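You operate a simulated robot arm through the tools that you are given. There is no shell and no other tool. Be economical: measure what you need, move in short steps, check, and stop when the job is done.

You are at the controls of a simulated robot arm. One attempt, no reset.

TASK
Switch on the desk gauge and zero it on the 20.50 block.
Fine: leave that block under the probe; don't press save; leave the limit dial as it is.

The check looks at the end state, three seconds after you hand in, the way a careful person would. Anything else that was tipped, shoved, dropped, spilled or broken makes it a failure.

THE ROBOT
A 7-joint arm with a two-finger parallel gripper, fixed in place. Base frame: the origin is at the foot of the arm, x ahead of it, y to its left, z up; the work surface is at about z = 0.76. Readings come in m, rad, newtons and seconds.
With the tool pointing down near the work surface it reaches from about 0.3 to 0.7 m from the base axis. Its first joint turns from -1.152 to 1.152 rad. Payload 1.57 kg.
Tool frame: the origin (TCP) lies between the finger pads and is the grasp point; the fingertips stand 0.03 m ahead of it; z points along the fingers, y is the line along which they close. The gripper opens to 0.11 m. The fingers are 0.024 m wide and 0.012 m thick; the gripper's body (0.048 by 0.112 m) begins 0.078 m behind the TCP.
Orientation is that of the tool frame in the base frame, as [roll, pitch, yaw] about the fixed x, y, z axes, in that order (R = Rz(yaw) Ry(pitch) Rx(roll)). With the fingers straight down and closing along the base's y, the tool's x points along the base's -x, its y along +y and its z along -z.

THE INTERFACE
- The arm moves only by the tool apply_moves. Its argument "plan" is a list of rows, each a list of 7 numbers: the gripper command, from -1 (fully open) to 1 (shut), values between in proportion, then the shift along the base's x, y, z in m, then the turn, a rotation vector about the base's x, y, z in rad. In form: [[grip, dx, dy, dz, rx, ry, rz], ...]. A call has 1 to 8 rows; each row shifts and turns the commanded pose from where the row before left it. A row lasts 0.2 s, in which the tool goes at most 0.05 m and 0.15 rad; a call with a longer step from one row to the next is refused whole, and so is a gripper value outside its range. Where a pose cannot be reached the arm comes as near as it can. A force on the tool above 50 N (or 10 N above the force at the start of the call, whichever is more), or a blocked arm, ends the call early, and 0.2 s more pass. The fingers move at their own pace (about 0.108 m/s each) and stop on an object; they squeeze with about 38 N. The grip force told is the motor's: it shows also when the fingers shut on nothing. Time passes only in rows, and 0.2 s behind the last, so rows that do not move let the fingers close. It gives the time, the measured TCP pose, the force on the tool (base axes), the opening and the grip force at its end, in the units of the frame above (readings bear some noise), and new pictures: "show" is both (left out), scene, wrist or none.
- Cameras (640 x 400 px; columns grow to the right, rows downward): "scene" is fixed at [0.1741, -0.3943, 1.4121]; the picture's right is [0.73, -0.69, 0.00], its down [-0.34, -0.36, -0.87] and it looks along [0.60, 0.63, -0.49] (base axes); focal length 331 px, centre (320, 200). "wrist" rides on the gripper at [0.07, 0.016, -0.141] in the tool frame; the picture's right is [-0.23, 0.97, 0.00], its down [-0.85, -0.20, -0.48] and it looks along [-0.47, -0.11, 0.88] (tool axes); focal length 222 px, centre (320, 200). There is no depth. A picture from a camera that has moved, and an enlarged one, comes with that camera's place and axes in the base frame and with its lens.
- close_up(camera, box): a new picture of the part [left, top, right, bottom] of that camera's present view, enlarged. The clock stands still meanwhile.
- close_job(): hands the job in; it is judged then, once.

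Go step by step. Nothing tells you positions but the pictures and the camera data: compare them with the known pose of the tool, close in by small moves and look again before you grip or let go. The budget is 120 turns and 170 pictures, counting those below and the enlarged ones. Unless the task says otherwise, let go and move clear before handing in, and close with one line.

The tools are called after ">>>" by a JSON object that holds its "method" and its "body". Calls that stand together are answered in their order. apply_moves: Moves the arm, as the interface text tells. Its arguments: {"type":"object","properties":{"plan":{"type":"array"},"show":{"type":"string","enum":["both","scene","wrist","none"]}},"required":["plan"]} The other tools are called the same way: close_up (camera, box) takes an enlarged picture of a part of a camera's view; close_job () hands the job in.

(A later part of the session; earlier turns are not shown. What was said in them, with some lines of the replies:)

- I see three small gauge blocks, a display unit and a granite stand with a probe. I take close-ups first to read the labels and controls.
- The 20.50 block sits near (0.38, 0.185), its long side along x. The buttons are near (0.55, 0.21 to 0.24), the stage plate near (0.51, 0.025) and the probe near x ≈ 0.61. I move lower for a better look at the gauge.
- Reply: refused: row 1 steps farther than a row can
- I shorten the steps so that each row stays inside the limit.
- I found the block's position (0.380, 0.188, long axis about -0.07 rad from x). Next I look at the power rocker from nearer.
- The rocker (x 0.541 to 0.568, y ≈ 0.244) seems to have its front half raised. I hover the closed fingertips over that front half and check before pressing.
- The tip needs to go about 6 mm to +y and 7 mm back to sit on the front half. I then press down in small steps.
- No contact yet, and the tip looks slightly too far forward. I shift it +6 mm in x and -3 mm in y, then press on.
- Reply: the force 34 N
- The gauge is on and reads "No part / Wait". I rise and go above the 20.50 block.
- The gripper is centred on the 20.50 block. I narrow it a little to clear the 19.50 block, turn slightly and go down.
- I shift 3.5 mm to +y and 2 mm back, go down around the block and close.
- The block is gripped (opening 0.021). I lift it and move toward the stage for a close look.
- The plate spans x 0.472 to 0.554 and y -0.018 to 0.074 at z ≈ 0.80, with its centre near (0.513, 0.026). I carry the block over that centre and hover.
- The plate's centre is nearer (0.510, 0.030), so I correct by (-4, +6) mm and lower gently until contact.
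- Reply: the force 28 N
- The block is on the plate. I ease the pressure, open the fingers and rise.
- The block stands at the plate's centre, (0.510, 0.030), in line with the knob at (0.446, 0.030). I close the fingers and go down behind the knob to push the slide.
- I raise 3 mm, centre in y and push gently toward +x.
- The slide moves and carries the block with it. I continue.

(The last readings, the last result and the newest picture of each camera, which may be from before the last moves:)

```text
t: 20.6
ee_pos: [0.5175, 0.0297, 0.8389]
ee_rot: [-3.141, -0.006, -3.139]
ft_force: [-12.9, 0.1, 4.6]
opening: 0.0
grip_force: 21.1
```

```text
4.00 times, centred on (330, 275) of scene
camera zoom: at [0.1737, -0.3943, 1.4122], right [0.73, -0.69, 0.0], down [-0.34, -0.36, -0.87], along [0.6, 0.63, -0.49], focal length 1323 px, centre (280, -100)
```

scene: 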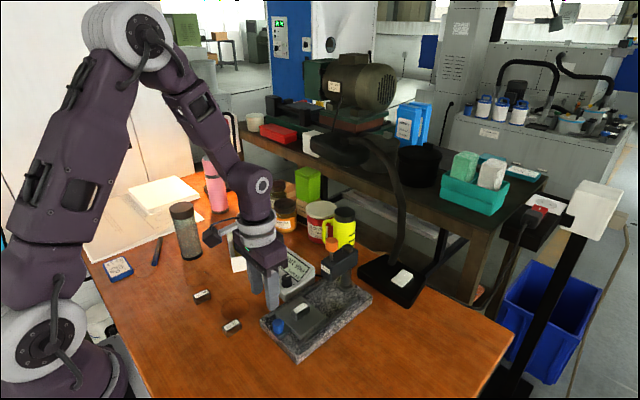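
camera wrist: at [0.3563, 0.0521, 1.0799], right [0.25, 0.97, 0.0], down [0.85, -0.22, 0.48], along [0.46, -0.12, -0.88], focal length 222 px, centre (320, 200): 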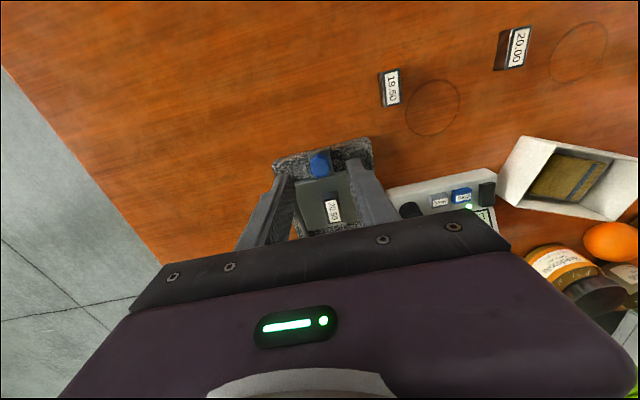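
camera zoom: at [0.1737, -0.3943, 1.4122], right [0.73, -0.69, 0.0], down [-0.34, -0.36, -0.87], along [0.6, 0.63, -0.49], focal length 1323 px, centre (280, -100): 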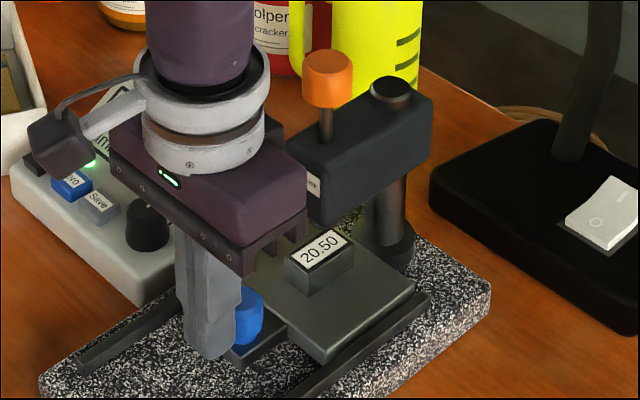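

I feel a stop (about 13 N). I back off, rise and read the display.

>>> {"method": "apply_moves", "body": {"plan": [[1, -0.02, 0, 0, 0, 0, 0], [1, -0.03, 0, 0.03, 0, 0, 0], [1, -0.035, 0, 0.03, 0, 0, 0], [1, -0.04, 0, 0.03, 0, 0, 0], [1, 0, 0.0, 0, 0, 0, 0]]}}

>>> {"method": "close_up", "body": {"camera": "scene", "box": [255, 225, 385, 325]}}

>>> {"method": "close_up", "body": {"camera": "scene", "box": [310, 225, 370, 305]}}

```text
t: 21.8
ee_pos: [0.3959, 0.0246, 0.9297]
ee_rot: [3.142, 0.0, -3.14]
ft_force: [-0.1, -0.8, -0.1]
opening: 0.0002
grip_force: 21.0
camera wrist: at [0.326, 0.042, 1.0708], right [0.23, 0.97, 0.0], down [0.86, -0.2, 0.48], along [0.47, -0.11, -0.88], focal length 222 px, centre (320, 200)
```

scene: 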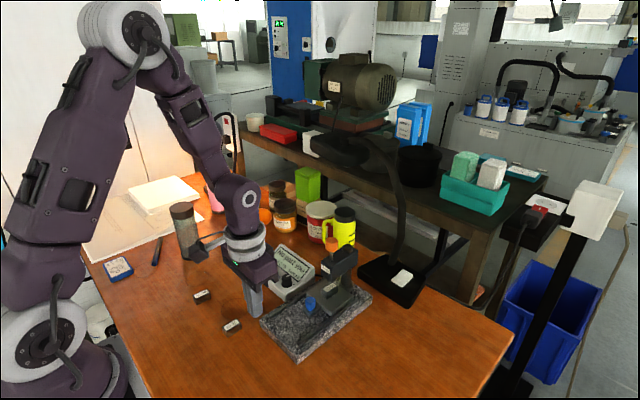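
wrist: 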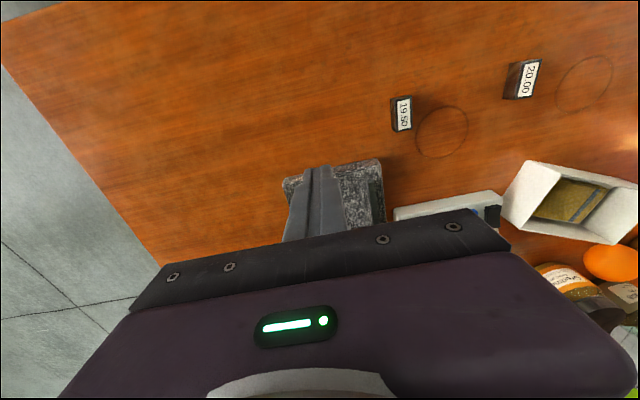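

```text
4.00 times, centred on (320, 275) of scene
camera zoom: at [0.174, -0.3943, 1.4121], right [0.73, -0.69, 0.0], down [-0.34, -0.36, -0.87], along [0.6, 0.63, -0.49], focal length 1323 px, centre (320, -100)
```

zoom: 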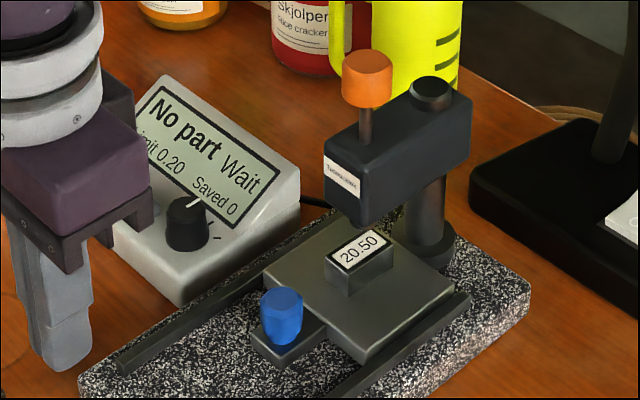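

```text
5.00 times, centred on (340, 265) of scene
camera zoom: at [0.174, -0.3943, 1.4121], right [0.73, -0.69, 0.0], down [-0.34, -0.36, -0.87], along [0.6, 0.63, -0.49], focal length 1653 px, centre (220, -125)
```

zoom: 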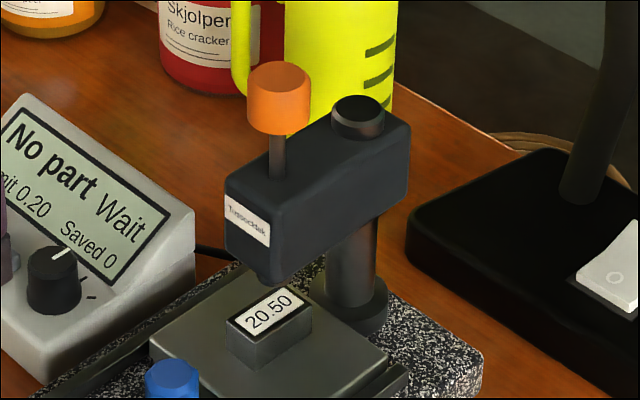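

The slide is home and the block sits right under the retracted probe tip, but the display still says "No part". The orange plunger probably lowers the probe, so I look at it from above to locate it.

>>> {"method": "apply_moves", "body": {"plan": [[1, 0, -0.01, 0.045, 0, 0, 0], [1, 0, -0.01, 0.045, 0, 0, 0], [1, 0.03, -0.01, 0.035, 0, 0, 0], [1, 0.035, -0.02, 0.03, 0, 0, 0], [1, 0.035, -0.02, 0.025, 0, 0, 0], [1, 0, 0, 0, 0, 0, 0]], "show": "wrist"}}

```text
refused: row 4 steps farther than a row can; nothing moved
```

>>> {"method": "apply_moves", "body": {"plan": [[1, 0, -0.01, 0.045, 0, 0, 0], [1, 0, -0.01, 0.045, 0, 0, 0], [1, 0.03, -0.01, 0.035, 0, 0, 0], [1, 0.035, -0.02, 0.025, 0, 0, 0], [1, 0.035, -0.02, 0.025, 0, 0, 0], [1, 0, 0, 0, 0, 0, 0]], "show": "wrist"}}

>>> {"method": "close_up", "body": {"camera": "wrist", "box": [270, 90, 430, 220]}}

```text
t: 23.2
ee_pos: [0.4926, -0.0438, 1.1031]
ee_rot: [3.141, 0.001, -3.139]
ft_force: [0.6, 0.7, 0.5]
opening: 0.0001
grip_force: 21.4
camera wrist: at [0.4234, -0.0276, 1.2444], right [0.23, 0.97, 0.0], down [0.86, -0.2, 0.48], along [0.47, -0.11, -0.88], focal length 222 px, centre (320, 200)
```

wrist: 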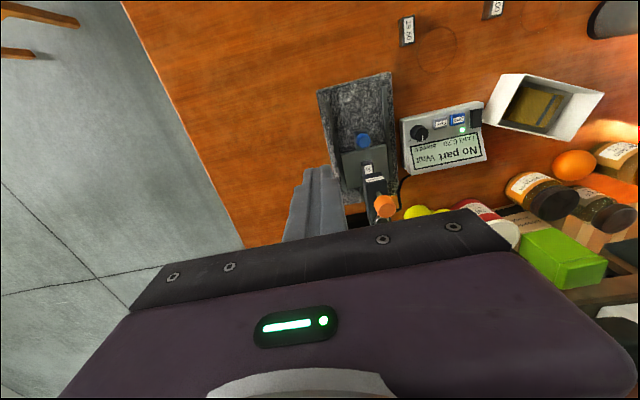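

```text
3.08 times, centred on (350, 155) of wrist
camera zoom: at [0.4234, -0.0276, 1.2444], right [0.23, 0.97, 0.0], down [0.86, -0.2, 0.48], along [0.47, -0.11, -0.88], focal length 684 px, centre (228, 338)
```

zoom: 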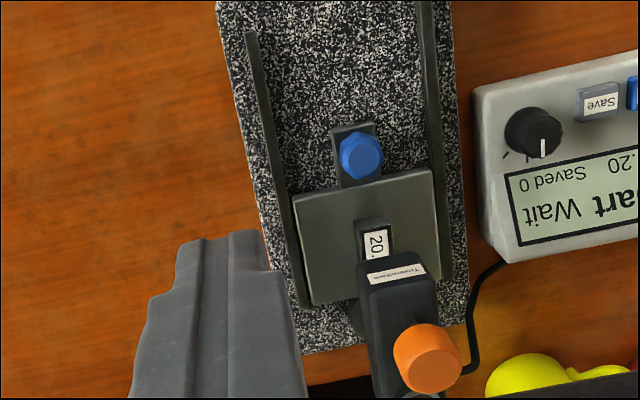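

By triangulation the orange plunger's top is near (0.607, 0.028, 0.966). I go above it and check the alignment.

>>> {"method": "apply_moves", "body": {"plan": [[1, 0.04, 0.024, 0, 0, 0, 0], [1, 0.04, 0.024, 0, 0, 0, 0], [1, 0.034, 0.024, 0, 0, 0, 0], [1, 0, 0, -0.04, 0, 0, 0], [1, 0, 0, -0.04, 0, 0, 0], [1, 0, 0, 0, 0, 0, 0]]}}

>>> {"method": "close_up", "body": {"camera": "scene", "box": [290, 205, 370, 285]}}

>>> {"method": "close_up", "body": {"camera": "wrist", "box": [240, 120, 400, 240]}}

```text
t: 24.6
ee_pos: [0.6066, 0.0318, 1.0242]
ee_rot: [3.141, -0.002, -3.141]
ft_force: [-0.2, -0.9, 0.1]
opening: 0.0002
grip_force: 21.1
camera wrist: at [0.5373, 0.0474, 1.1662], right [0.23, 0.97, 0.0], down [0.86, -0.2, 0.48], along [0.47, -0.11, -0.88], focal length 222 px, centre (320, 200)
```

scene: 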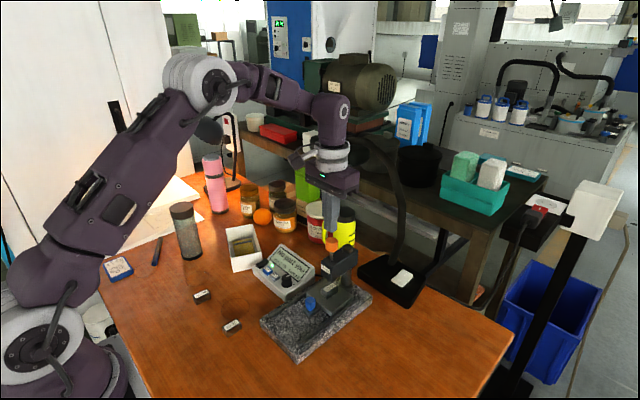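
wrist: 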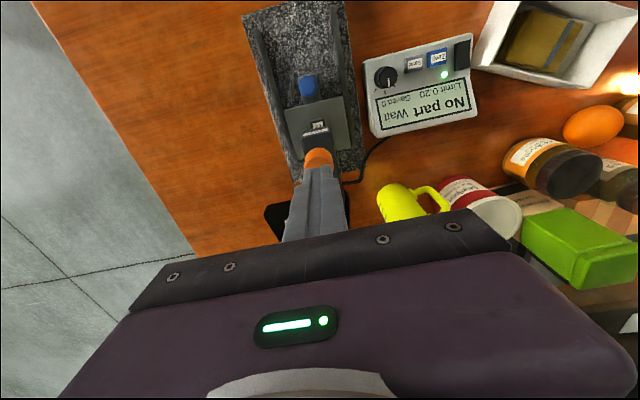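

```text
5.00 times, centred on (330, 245) of scene
camera zoom: at [0.1741, -0.3943, 1.4121], right [0.73, -0.69, 0.0], down [-0.34, -0.36, -0.87], along [0.6, 0.63, -0.49], focal length 1653 px, centre (270, -25)
```

zoom: 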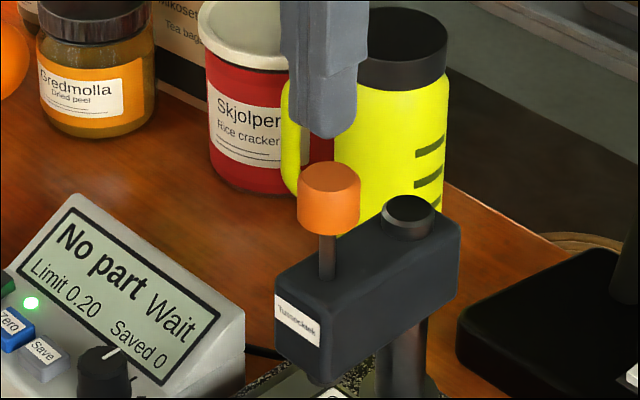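

```text
3.33 times, centred on (320, 180) of wrist
camera zoom: at [0.5373, 0.0474, 1.1662], right [0.23, 0.97, 0.0], down [0.86, -0.2, 0.48], along [0.47, -0.11, -0.88], focal length 740 px, centre (320, 267)
```

zoom: 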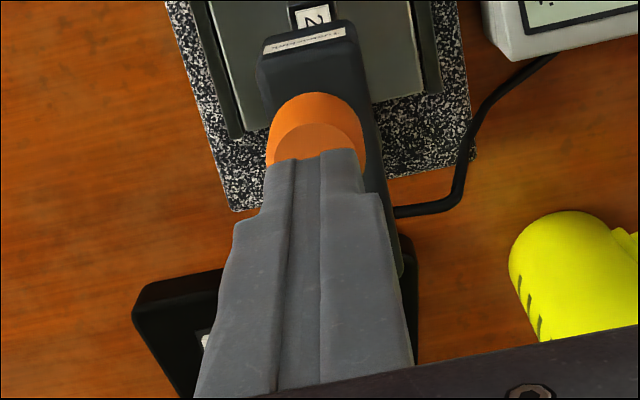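

The alignment is good to within a few mm. I go down and press the plunger gradually.

>>> {"method": "apply_moves", "body": {"plan": [[1, 0.002, -0.003, -0.012, 0, 0, 0], [1, 0, 0, -0.012, 0, 0, 0], [1, 0, 0, -0.005, 0, 0, 0], [1, 0, 0, -0.004, 0, 0, 0]], "show": "none"}}

>>> {"method": "close_up", "body": {"camera": "scene", "box": [290, 205, 370, 285]}}

```text
t: 25.6
ee_pos: [0.6092, 0.0301, 0.991]
ee_rot: [3.141, -0.001, -3.139]
ft_force: [0.4, -0.2, -0.3]
opening: 0.0
grip_force: 21.0
```

```text
5.00 times, centred on (330, 245) of scene
camera zoom: at [0.1741, -0.3943, 1.4121], right [0.73, -0.69, 0.0], down [-0.34, -0.36, -0.87], along [0.6, 0.63, -0.49], focal length 1653 px, centre (270, -25)
```

zoom: 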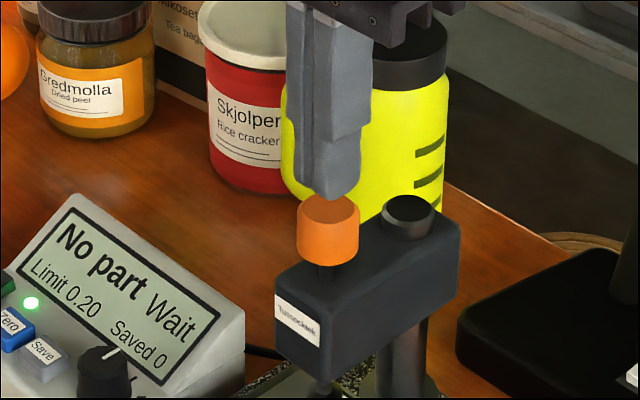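

The plunger goes down with little resistance. I press a bit further.

>>> {"method": "apply_moves", "body": {"plan": [[1, 0, 0, -0.003, 0, 0, 0], [1, 0, 0, -0.002, 0, 0, 0]], "show": "none"}}

>>> {"method": "close_up", "body": {"camera": "scene", "box": [290, 225, 370, 305]}}

```text
t: 26.2
ee_pos: [0.61, 0.0292, 0.9868]
ee_rot: [-3.141, 0.0, -3.14]
ft_force: [0.0, -0.1, -1.0]
opening: 0.0002
grip_force: 21.1
```

```text
5.00 times, centred on (330, 265) of scene
camera zoom: at [0.1741, -0.3943, 1.4121], right [0.73, -0.69, 0.0], down [-0.34, -0.36, -0.87], along [0.6, 0.63, -0.49], focal length 1653 px, centre (270, -125)
```

zoom: 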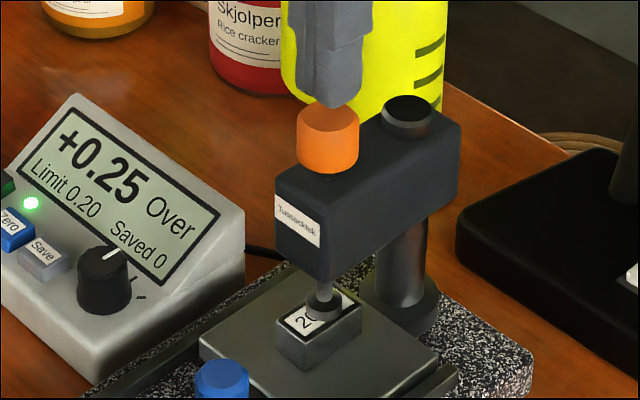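

The probe rests on the block and reads +0.25. I lift off and check that the reading holds.

>>> {"method": "apply_moves", "body": {"plan": [[1, 0, 0, 0.01, 0, 0, 0], [1, 0, 0, 0.04, 0, 0, 0], [1, 0, 0, 0.03, 0, 0, 0], [1, 0, 0, 0, 0, 0, 0]], "show": "none"}}

>>> {"method": "close_up", "body": {"camera": "scene", "box": [260, 225, 370, 305]}}

```text
t: 27.2
ee_pos: [0.6074, 0.0293, 1.0657]
ee_rot: [3.142, 0.002, -3.139]
ft_force: [1.0, 0.3, -0.1]
opening: 0.0
grip_force: 21.0
```

```text
5.00 times, centred on (315, 265) of scene
camera zoom: at [0.174, -0.3943, 1.4121], right [0.73, -0.69, 0.0], down [-0.34, -0.36, -0.87], along [0.6, 0.63, -0.49], focal length 1653 px, centre (345, -125)
```

zoom: 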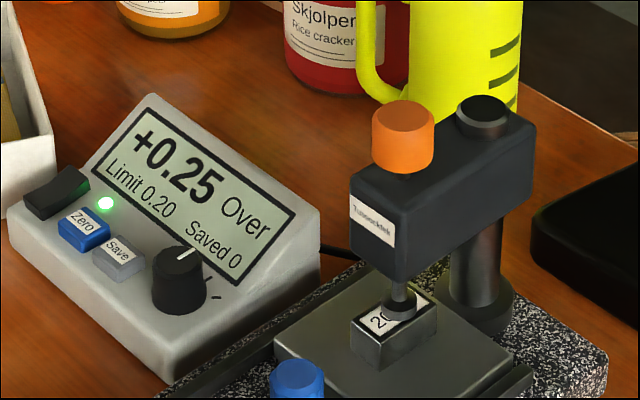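

The reading holds with the hand away. Next is the Zero button near (0.548, 0.212). I move over it and check the alignment so that I miss Save.

>>> {"method": "apply_moves", "body": {"plan": [[1, -0.02, 0.04, 0, 0, 0, 0], [1, -0.02, 0.045, 0, 0, 0, 0], [1, -0.018, 0.045, 0, 0, 0, 0], [1, 0, 0.045, 0, 0, 0, 0], [1, 0, 0.009, -0.045, 0, 0, 0], [1, 0, 0, -0.05, 0, 0, 0], [1, 0, 0, -0.05, 0, 0, 0], [1, 0, 0, -0.05, 0, 0, 0]], "show": "none"}}

>>> {"method": "apply_moves", "body": {"plan": [[1, 0, 0, -0.01, 0, 0, 0], [1, 0, 0, 0, 0, 0, 0]], "show": "none"}}

>>> {"method": "close_up", "body": {"camera": "scene", "box": [245, 235, 305, 285]}}

>>> {"method": "close_up", "body": {"camera": "wrist", "box": [260, 140, 400, 240]}}

```text
t: 29.0
ee_pos: [0.5526, 0.2131, 0.8704]
ee_rot: [-3.142, 0.0, -3.141]
ft_force: [0.0, -0.2, 0.0]
opening: 0.0002
grip_force: 21.4
```

```text
t: 29.6
ee_pos: [0.5528, 0.2116, 0.8612]
ee_rot: [-3.141, 0.002, -3.139]
ft_force: [-0.7, 0.0, 0.3]
opening: 0.0001
grip_force: 21.6
```

```text
8.00 times, centred on (275, 260) of scene
camera zoom: at [0.1741, -0.3943, 1.4121], right [0.73, -0.69, 0.0], down [-0.34, -0.36, -0.87], along [0.6, 0.63, -0.49], focal length 2645 px, centre (680, -280)
```

zoom: 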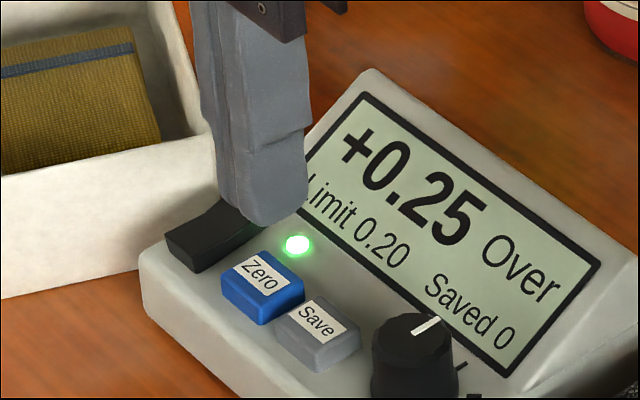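

```text
4.00 times, centred on (330, 190) of wrist
camera zoom: at [0.4826, 0.2278, 1.002], right [0.23, 0.97, 0.0], down [0.86, -0.2, 0.48], along [0.47, -0.11, -0.88], focal length 888 px, centre (280, 240)
```

zoom: 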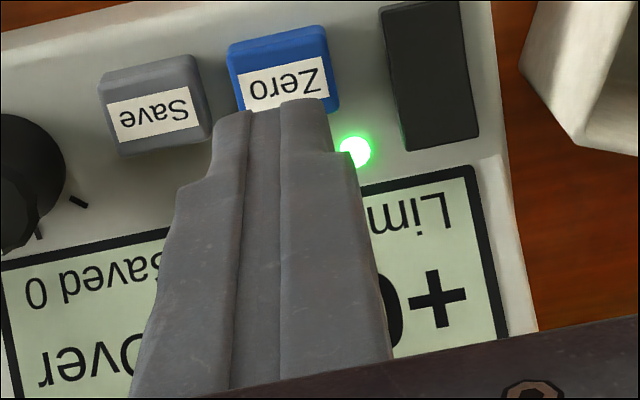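

The tip is aligned in y. I move 9 mm back and press down slowly.

>>> {"method": "apply_moves", "body": {"plan": [[1, -0.009, 0.0015, 0, 0, 0, 0], [1, 0, 0, -0.012, 0, 0, 0], [1, 0, 0, -0.008, 0, 0, 0], [1, 0, 0, -0.003, 0, 0, 0]], "show": "none"}}

>>> {"method": "close_up", "body": {"camera": "scene", "box": [245, 235, 305, 285]}}

>>> {"method": "close_up", "body": {"camera": "wrist", "box": [260, 140, 400, 240]}}

```text
t: 30.6
ee_pos: [0.5436, 0.2139, 0.8389]
ee_rot: [-3.141, 0.001, -3.14]
ft_force: [-0.4, -0.1, -0.1]
opening: 0.0
grip_force: 21.3
```

```text
8.00 times, centred on (275, 260) of scene
camera zoom: at [0.1741, -0.3943, 1.4121], right [0.73, -0.69, 0.0], down [-0.34, -0.36, -0.87], along [0.6, 0.63, -0.49], focal length 2645 px, centre (680, -280)
```

zoom: 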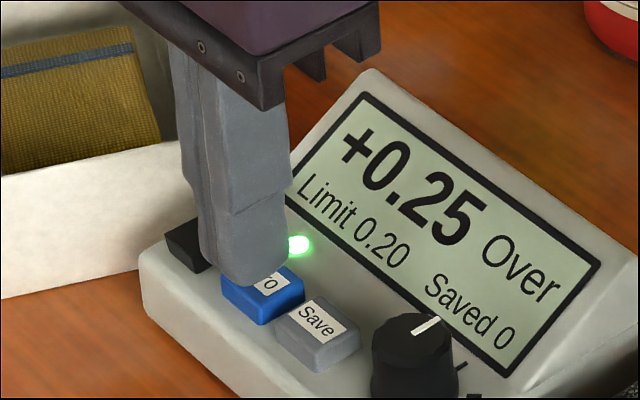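

```text
4.00 times, centred on (330, 190) of wrist
camera zoom: at [0.4742, 0.2298, 0.9796], right [0.23, 0.97, 0.0], down [0.86, -0.2, 0.48], along [0.47, -0.11, -0.88], focal length 888 px, centre (280, 240)
```

zoom: 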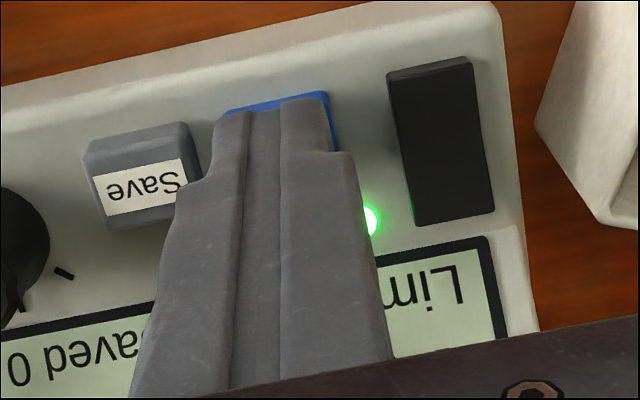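

>>> {"method": "apply_moves", "body": {"plan": [[1, 0, 0.002, -0.003, 0, 0, 0], [1, 0, 0, -0.003, 0, 0, 0], [1, 0, 0, -0.002, 0, 0, 0]], "show": "none"}}

>>> {"method": "close_up", "body": {"camera": "scene", "box": [245, 235, 305, 285]}}

```text
t: 31.4
ee_pos: [0.5431, 0.2164, 0.8314]
ee_rot: [-3.14, -0.001, -3.141]
ft_force: [0.1, 0.1, 0.2]
opening: 0.0
grip_force: 21.6
```

```text
8.00 times, centred on (275, 260) of scene
camera zoom: at [0.174, -0.3943, 1.4121], right [0.73, -0.69, 0.0], down [-0.34, -0.36, -0.87], along [0.6, 0.63, -0.49], focal length 2645 px, centre (680, -280)
```

zoom: 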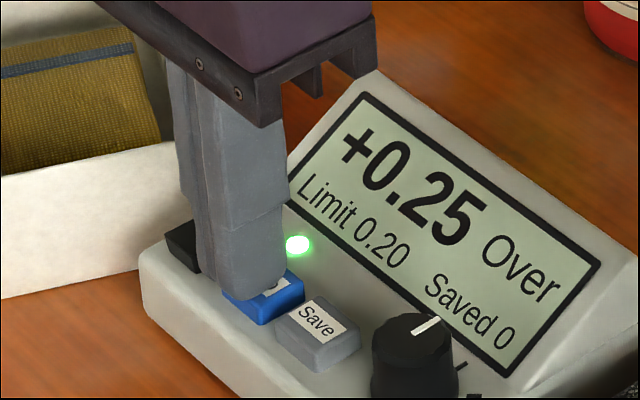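

No contact yet. I continue in 2 mm steps.

>>> {"method": "apply_moves", "body": {"plan": [[1, 0, -0.001, -0.002, 0, 0, 0], [1, 0, 0, -0.002, 0, 0, 0]], "show": "none"}}

>>> {"method": "close_up", "body": {"camera": "scene", "box": [245, 235, 305, 285]}}

```text
t: 32.0
ee_pos: [0.5443, 0.2147, 0.8265]
ee_rot: [-3.141, -0.001, -3.139]
ft_force: [0.2, 0.2, 5.9]
opening: 0.0
grip_force: 21.5
```

```text
8.00 times, centred on (275, 260) of scene
camera zoom: at [0.1739, -0.3943, 1.4121], right [0.73, -0.69, 0.0], down [-0.34, -0.35, -0.87], along [0.6, 0.63, -0.49], focal length 2645 px, centre (680, -280)
```

zoom: 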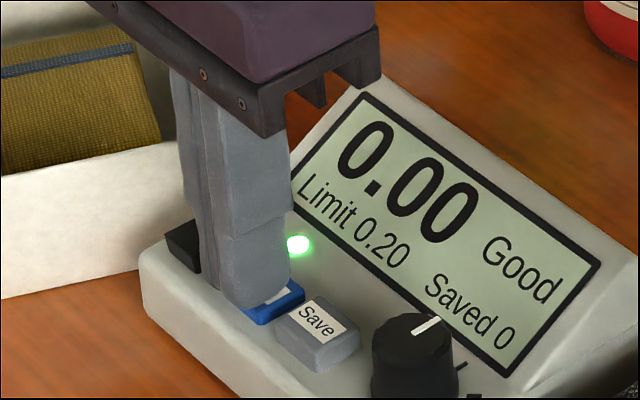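

The display shows 0.00 Good and Saved 0. I lift straight up, move clear and check everything.

>>> {"method": "apply_moves", "body": {"plan": [[1, 0, 0, 0.03, 0, 0, 0], [1, 0, 0, 0.045, 0, 0, 0], [1, 0, 0, 0.045, 0, 0, 0], [1, -0.04, 0, 0.03, 0, 0, 0], [1, -0.04, 0, 0.03, 0, 0, 0], [1, -0.04, 0, 0, 0, 0, 0], [1, 0, 0, 0, 0, 0, 0]]}}

>>> {"method": "close_up", "body": {"camera": "scene", "box": [255, 225, 385, 325]}}

```text
t: 33.6
ee_pos: [0.4247, 0.2119, 1.0067]
ee_rot: [-3.14, -0.001, -3.142]
ft_force: [0.1, 0.1, -0.4]
opening: 0.0
grip_force: 21.0
camera wrist: at [0.355, 0.2282, 1.1485], right [0.23, 0.97, 0.0], down [0.86, -0.2, 0.48], along [0.47, -0.11, -0.88], focal length 222 px, centre (320, 200)
```

scene: 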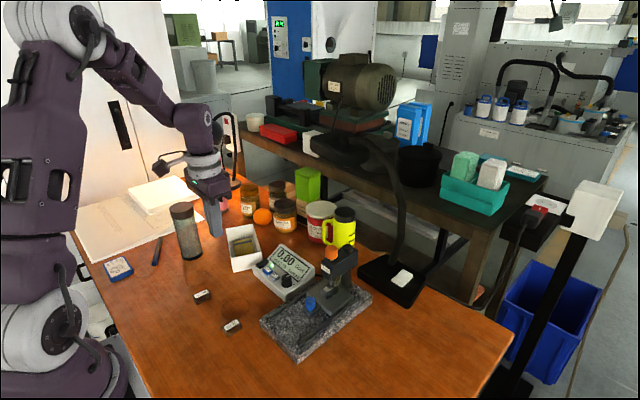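
wrist: 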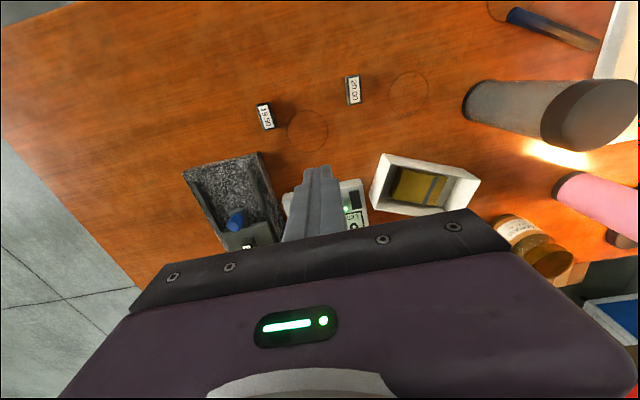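

```text
4.00 times, centred on (320, 275) of scene
camera zoom: at [0.174, -0.3943, 1.4121], right [0.73, -0.69, 0.0], down [-0.34, -0.36, -0.87], along [0.6, 0.63, -0.49], focal length 1323 px, centre (320, -100)
```

zoom: 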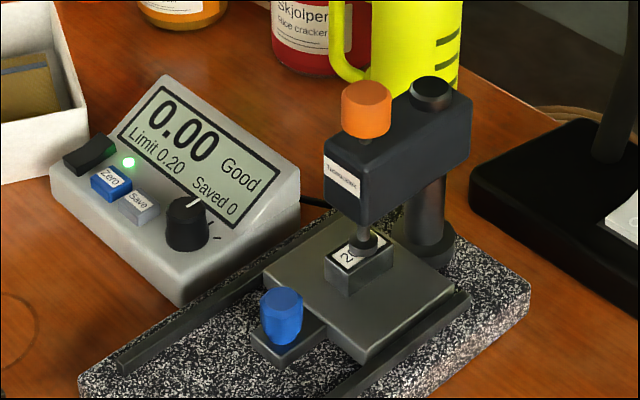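

The gauge reads 0.00 with the probe down on the 20.50 block. The limit is still 0.20, nothing has been saved, and the other blocks and objects are where they were, so I hand in.

>>> {"method": "close_job", "body": {}}

```text
The job is handed in.
```

The gauge is on and zeroed at 0.00 with the 20.50 block still under the probe; Save wasn't pressed and the limit is still 0.20.
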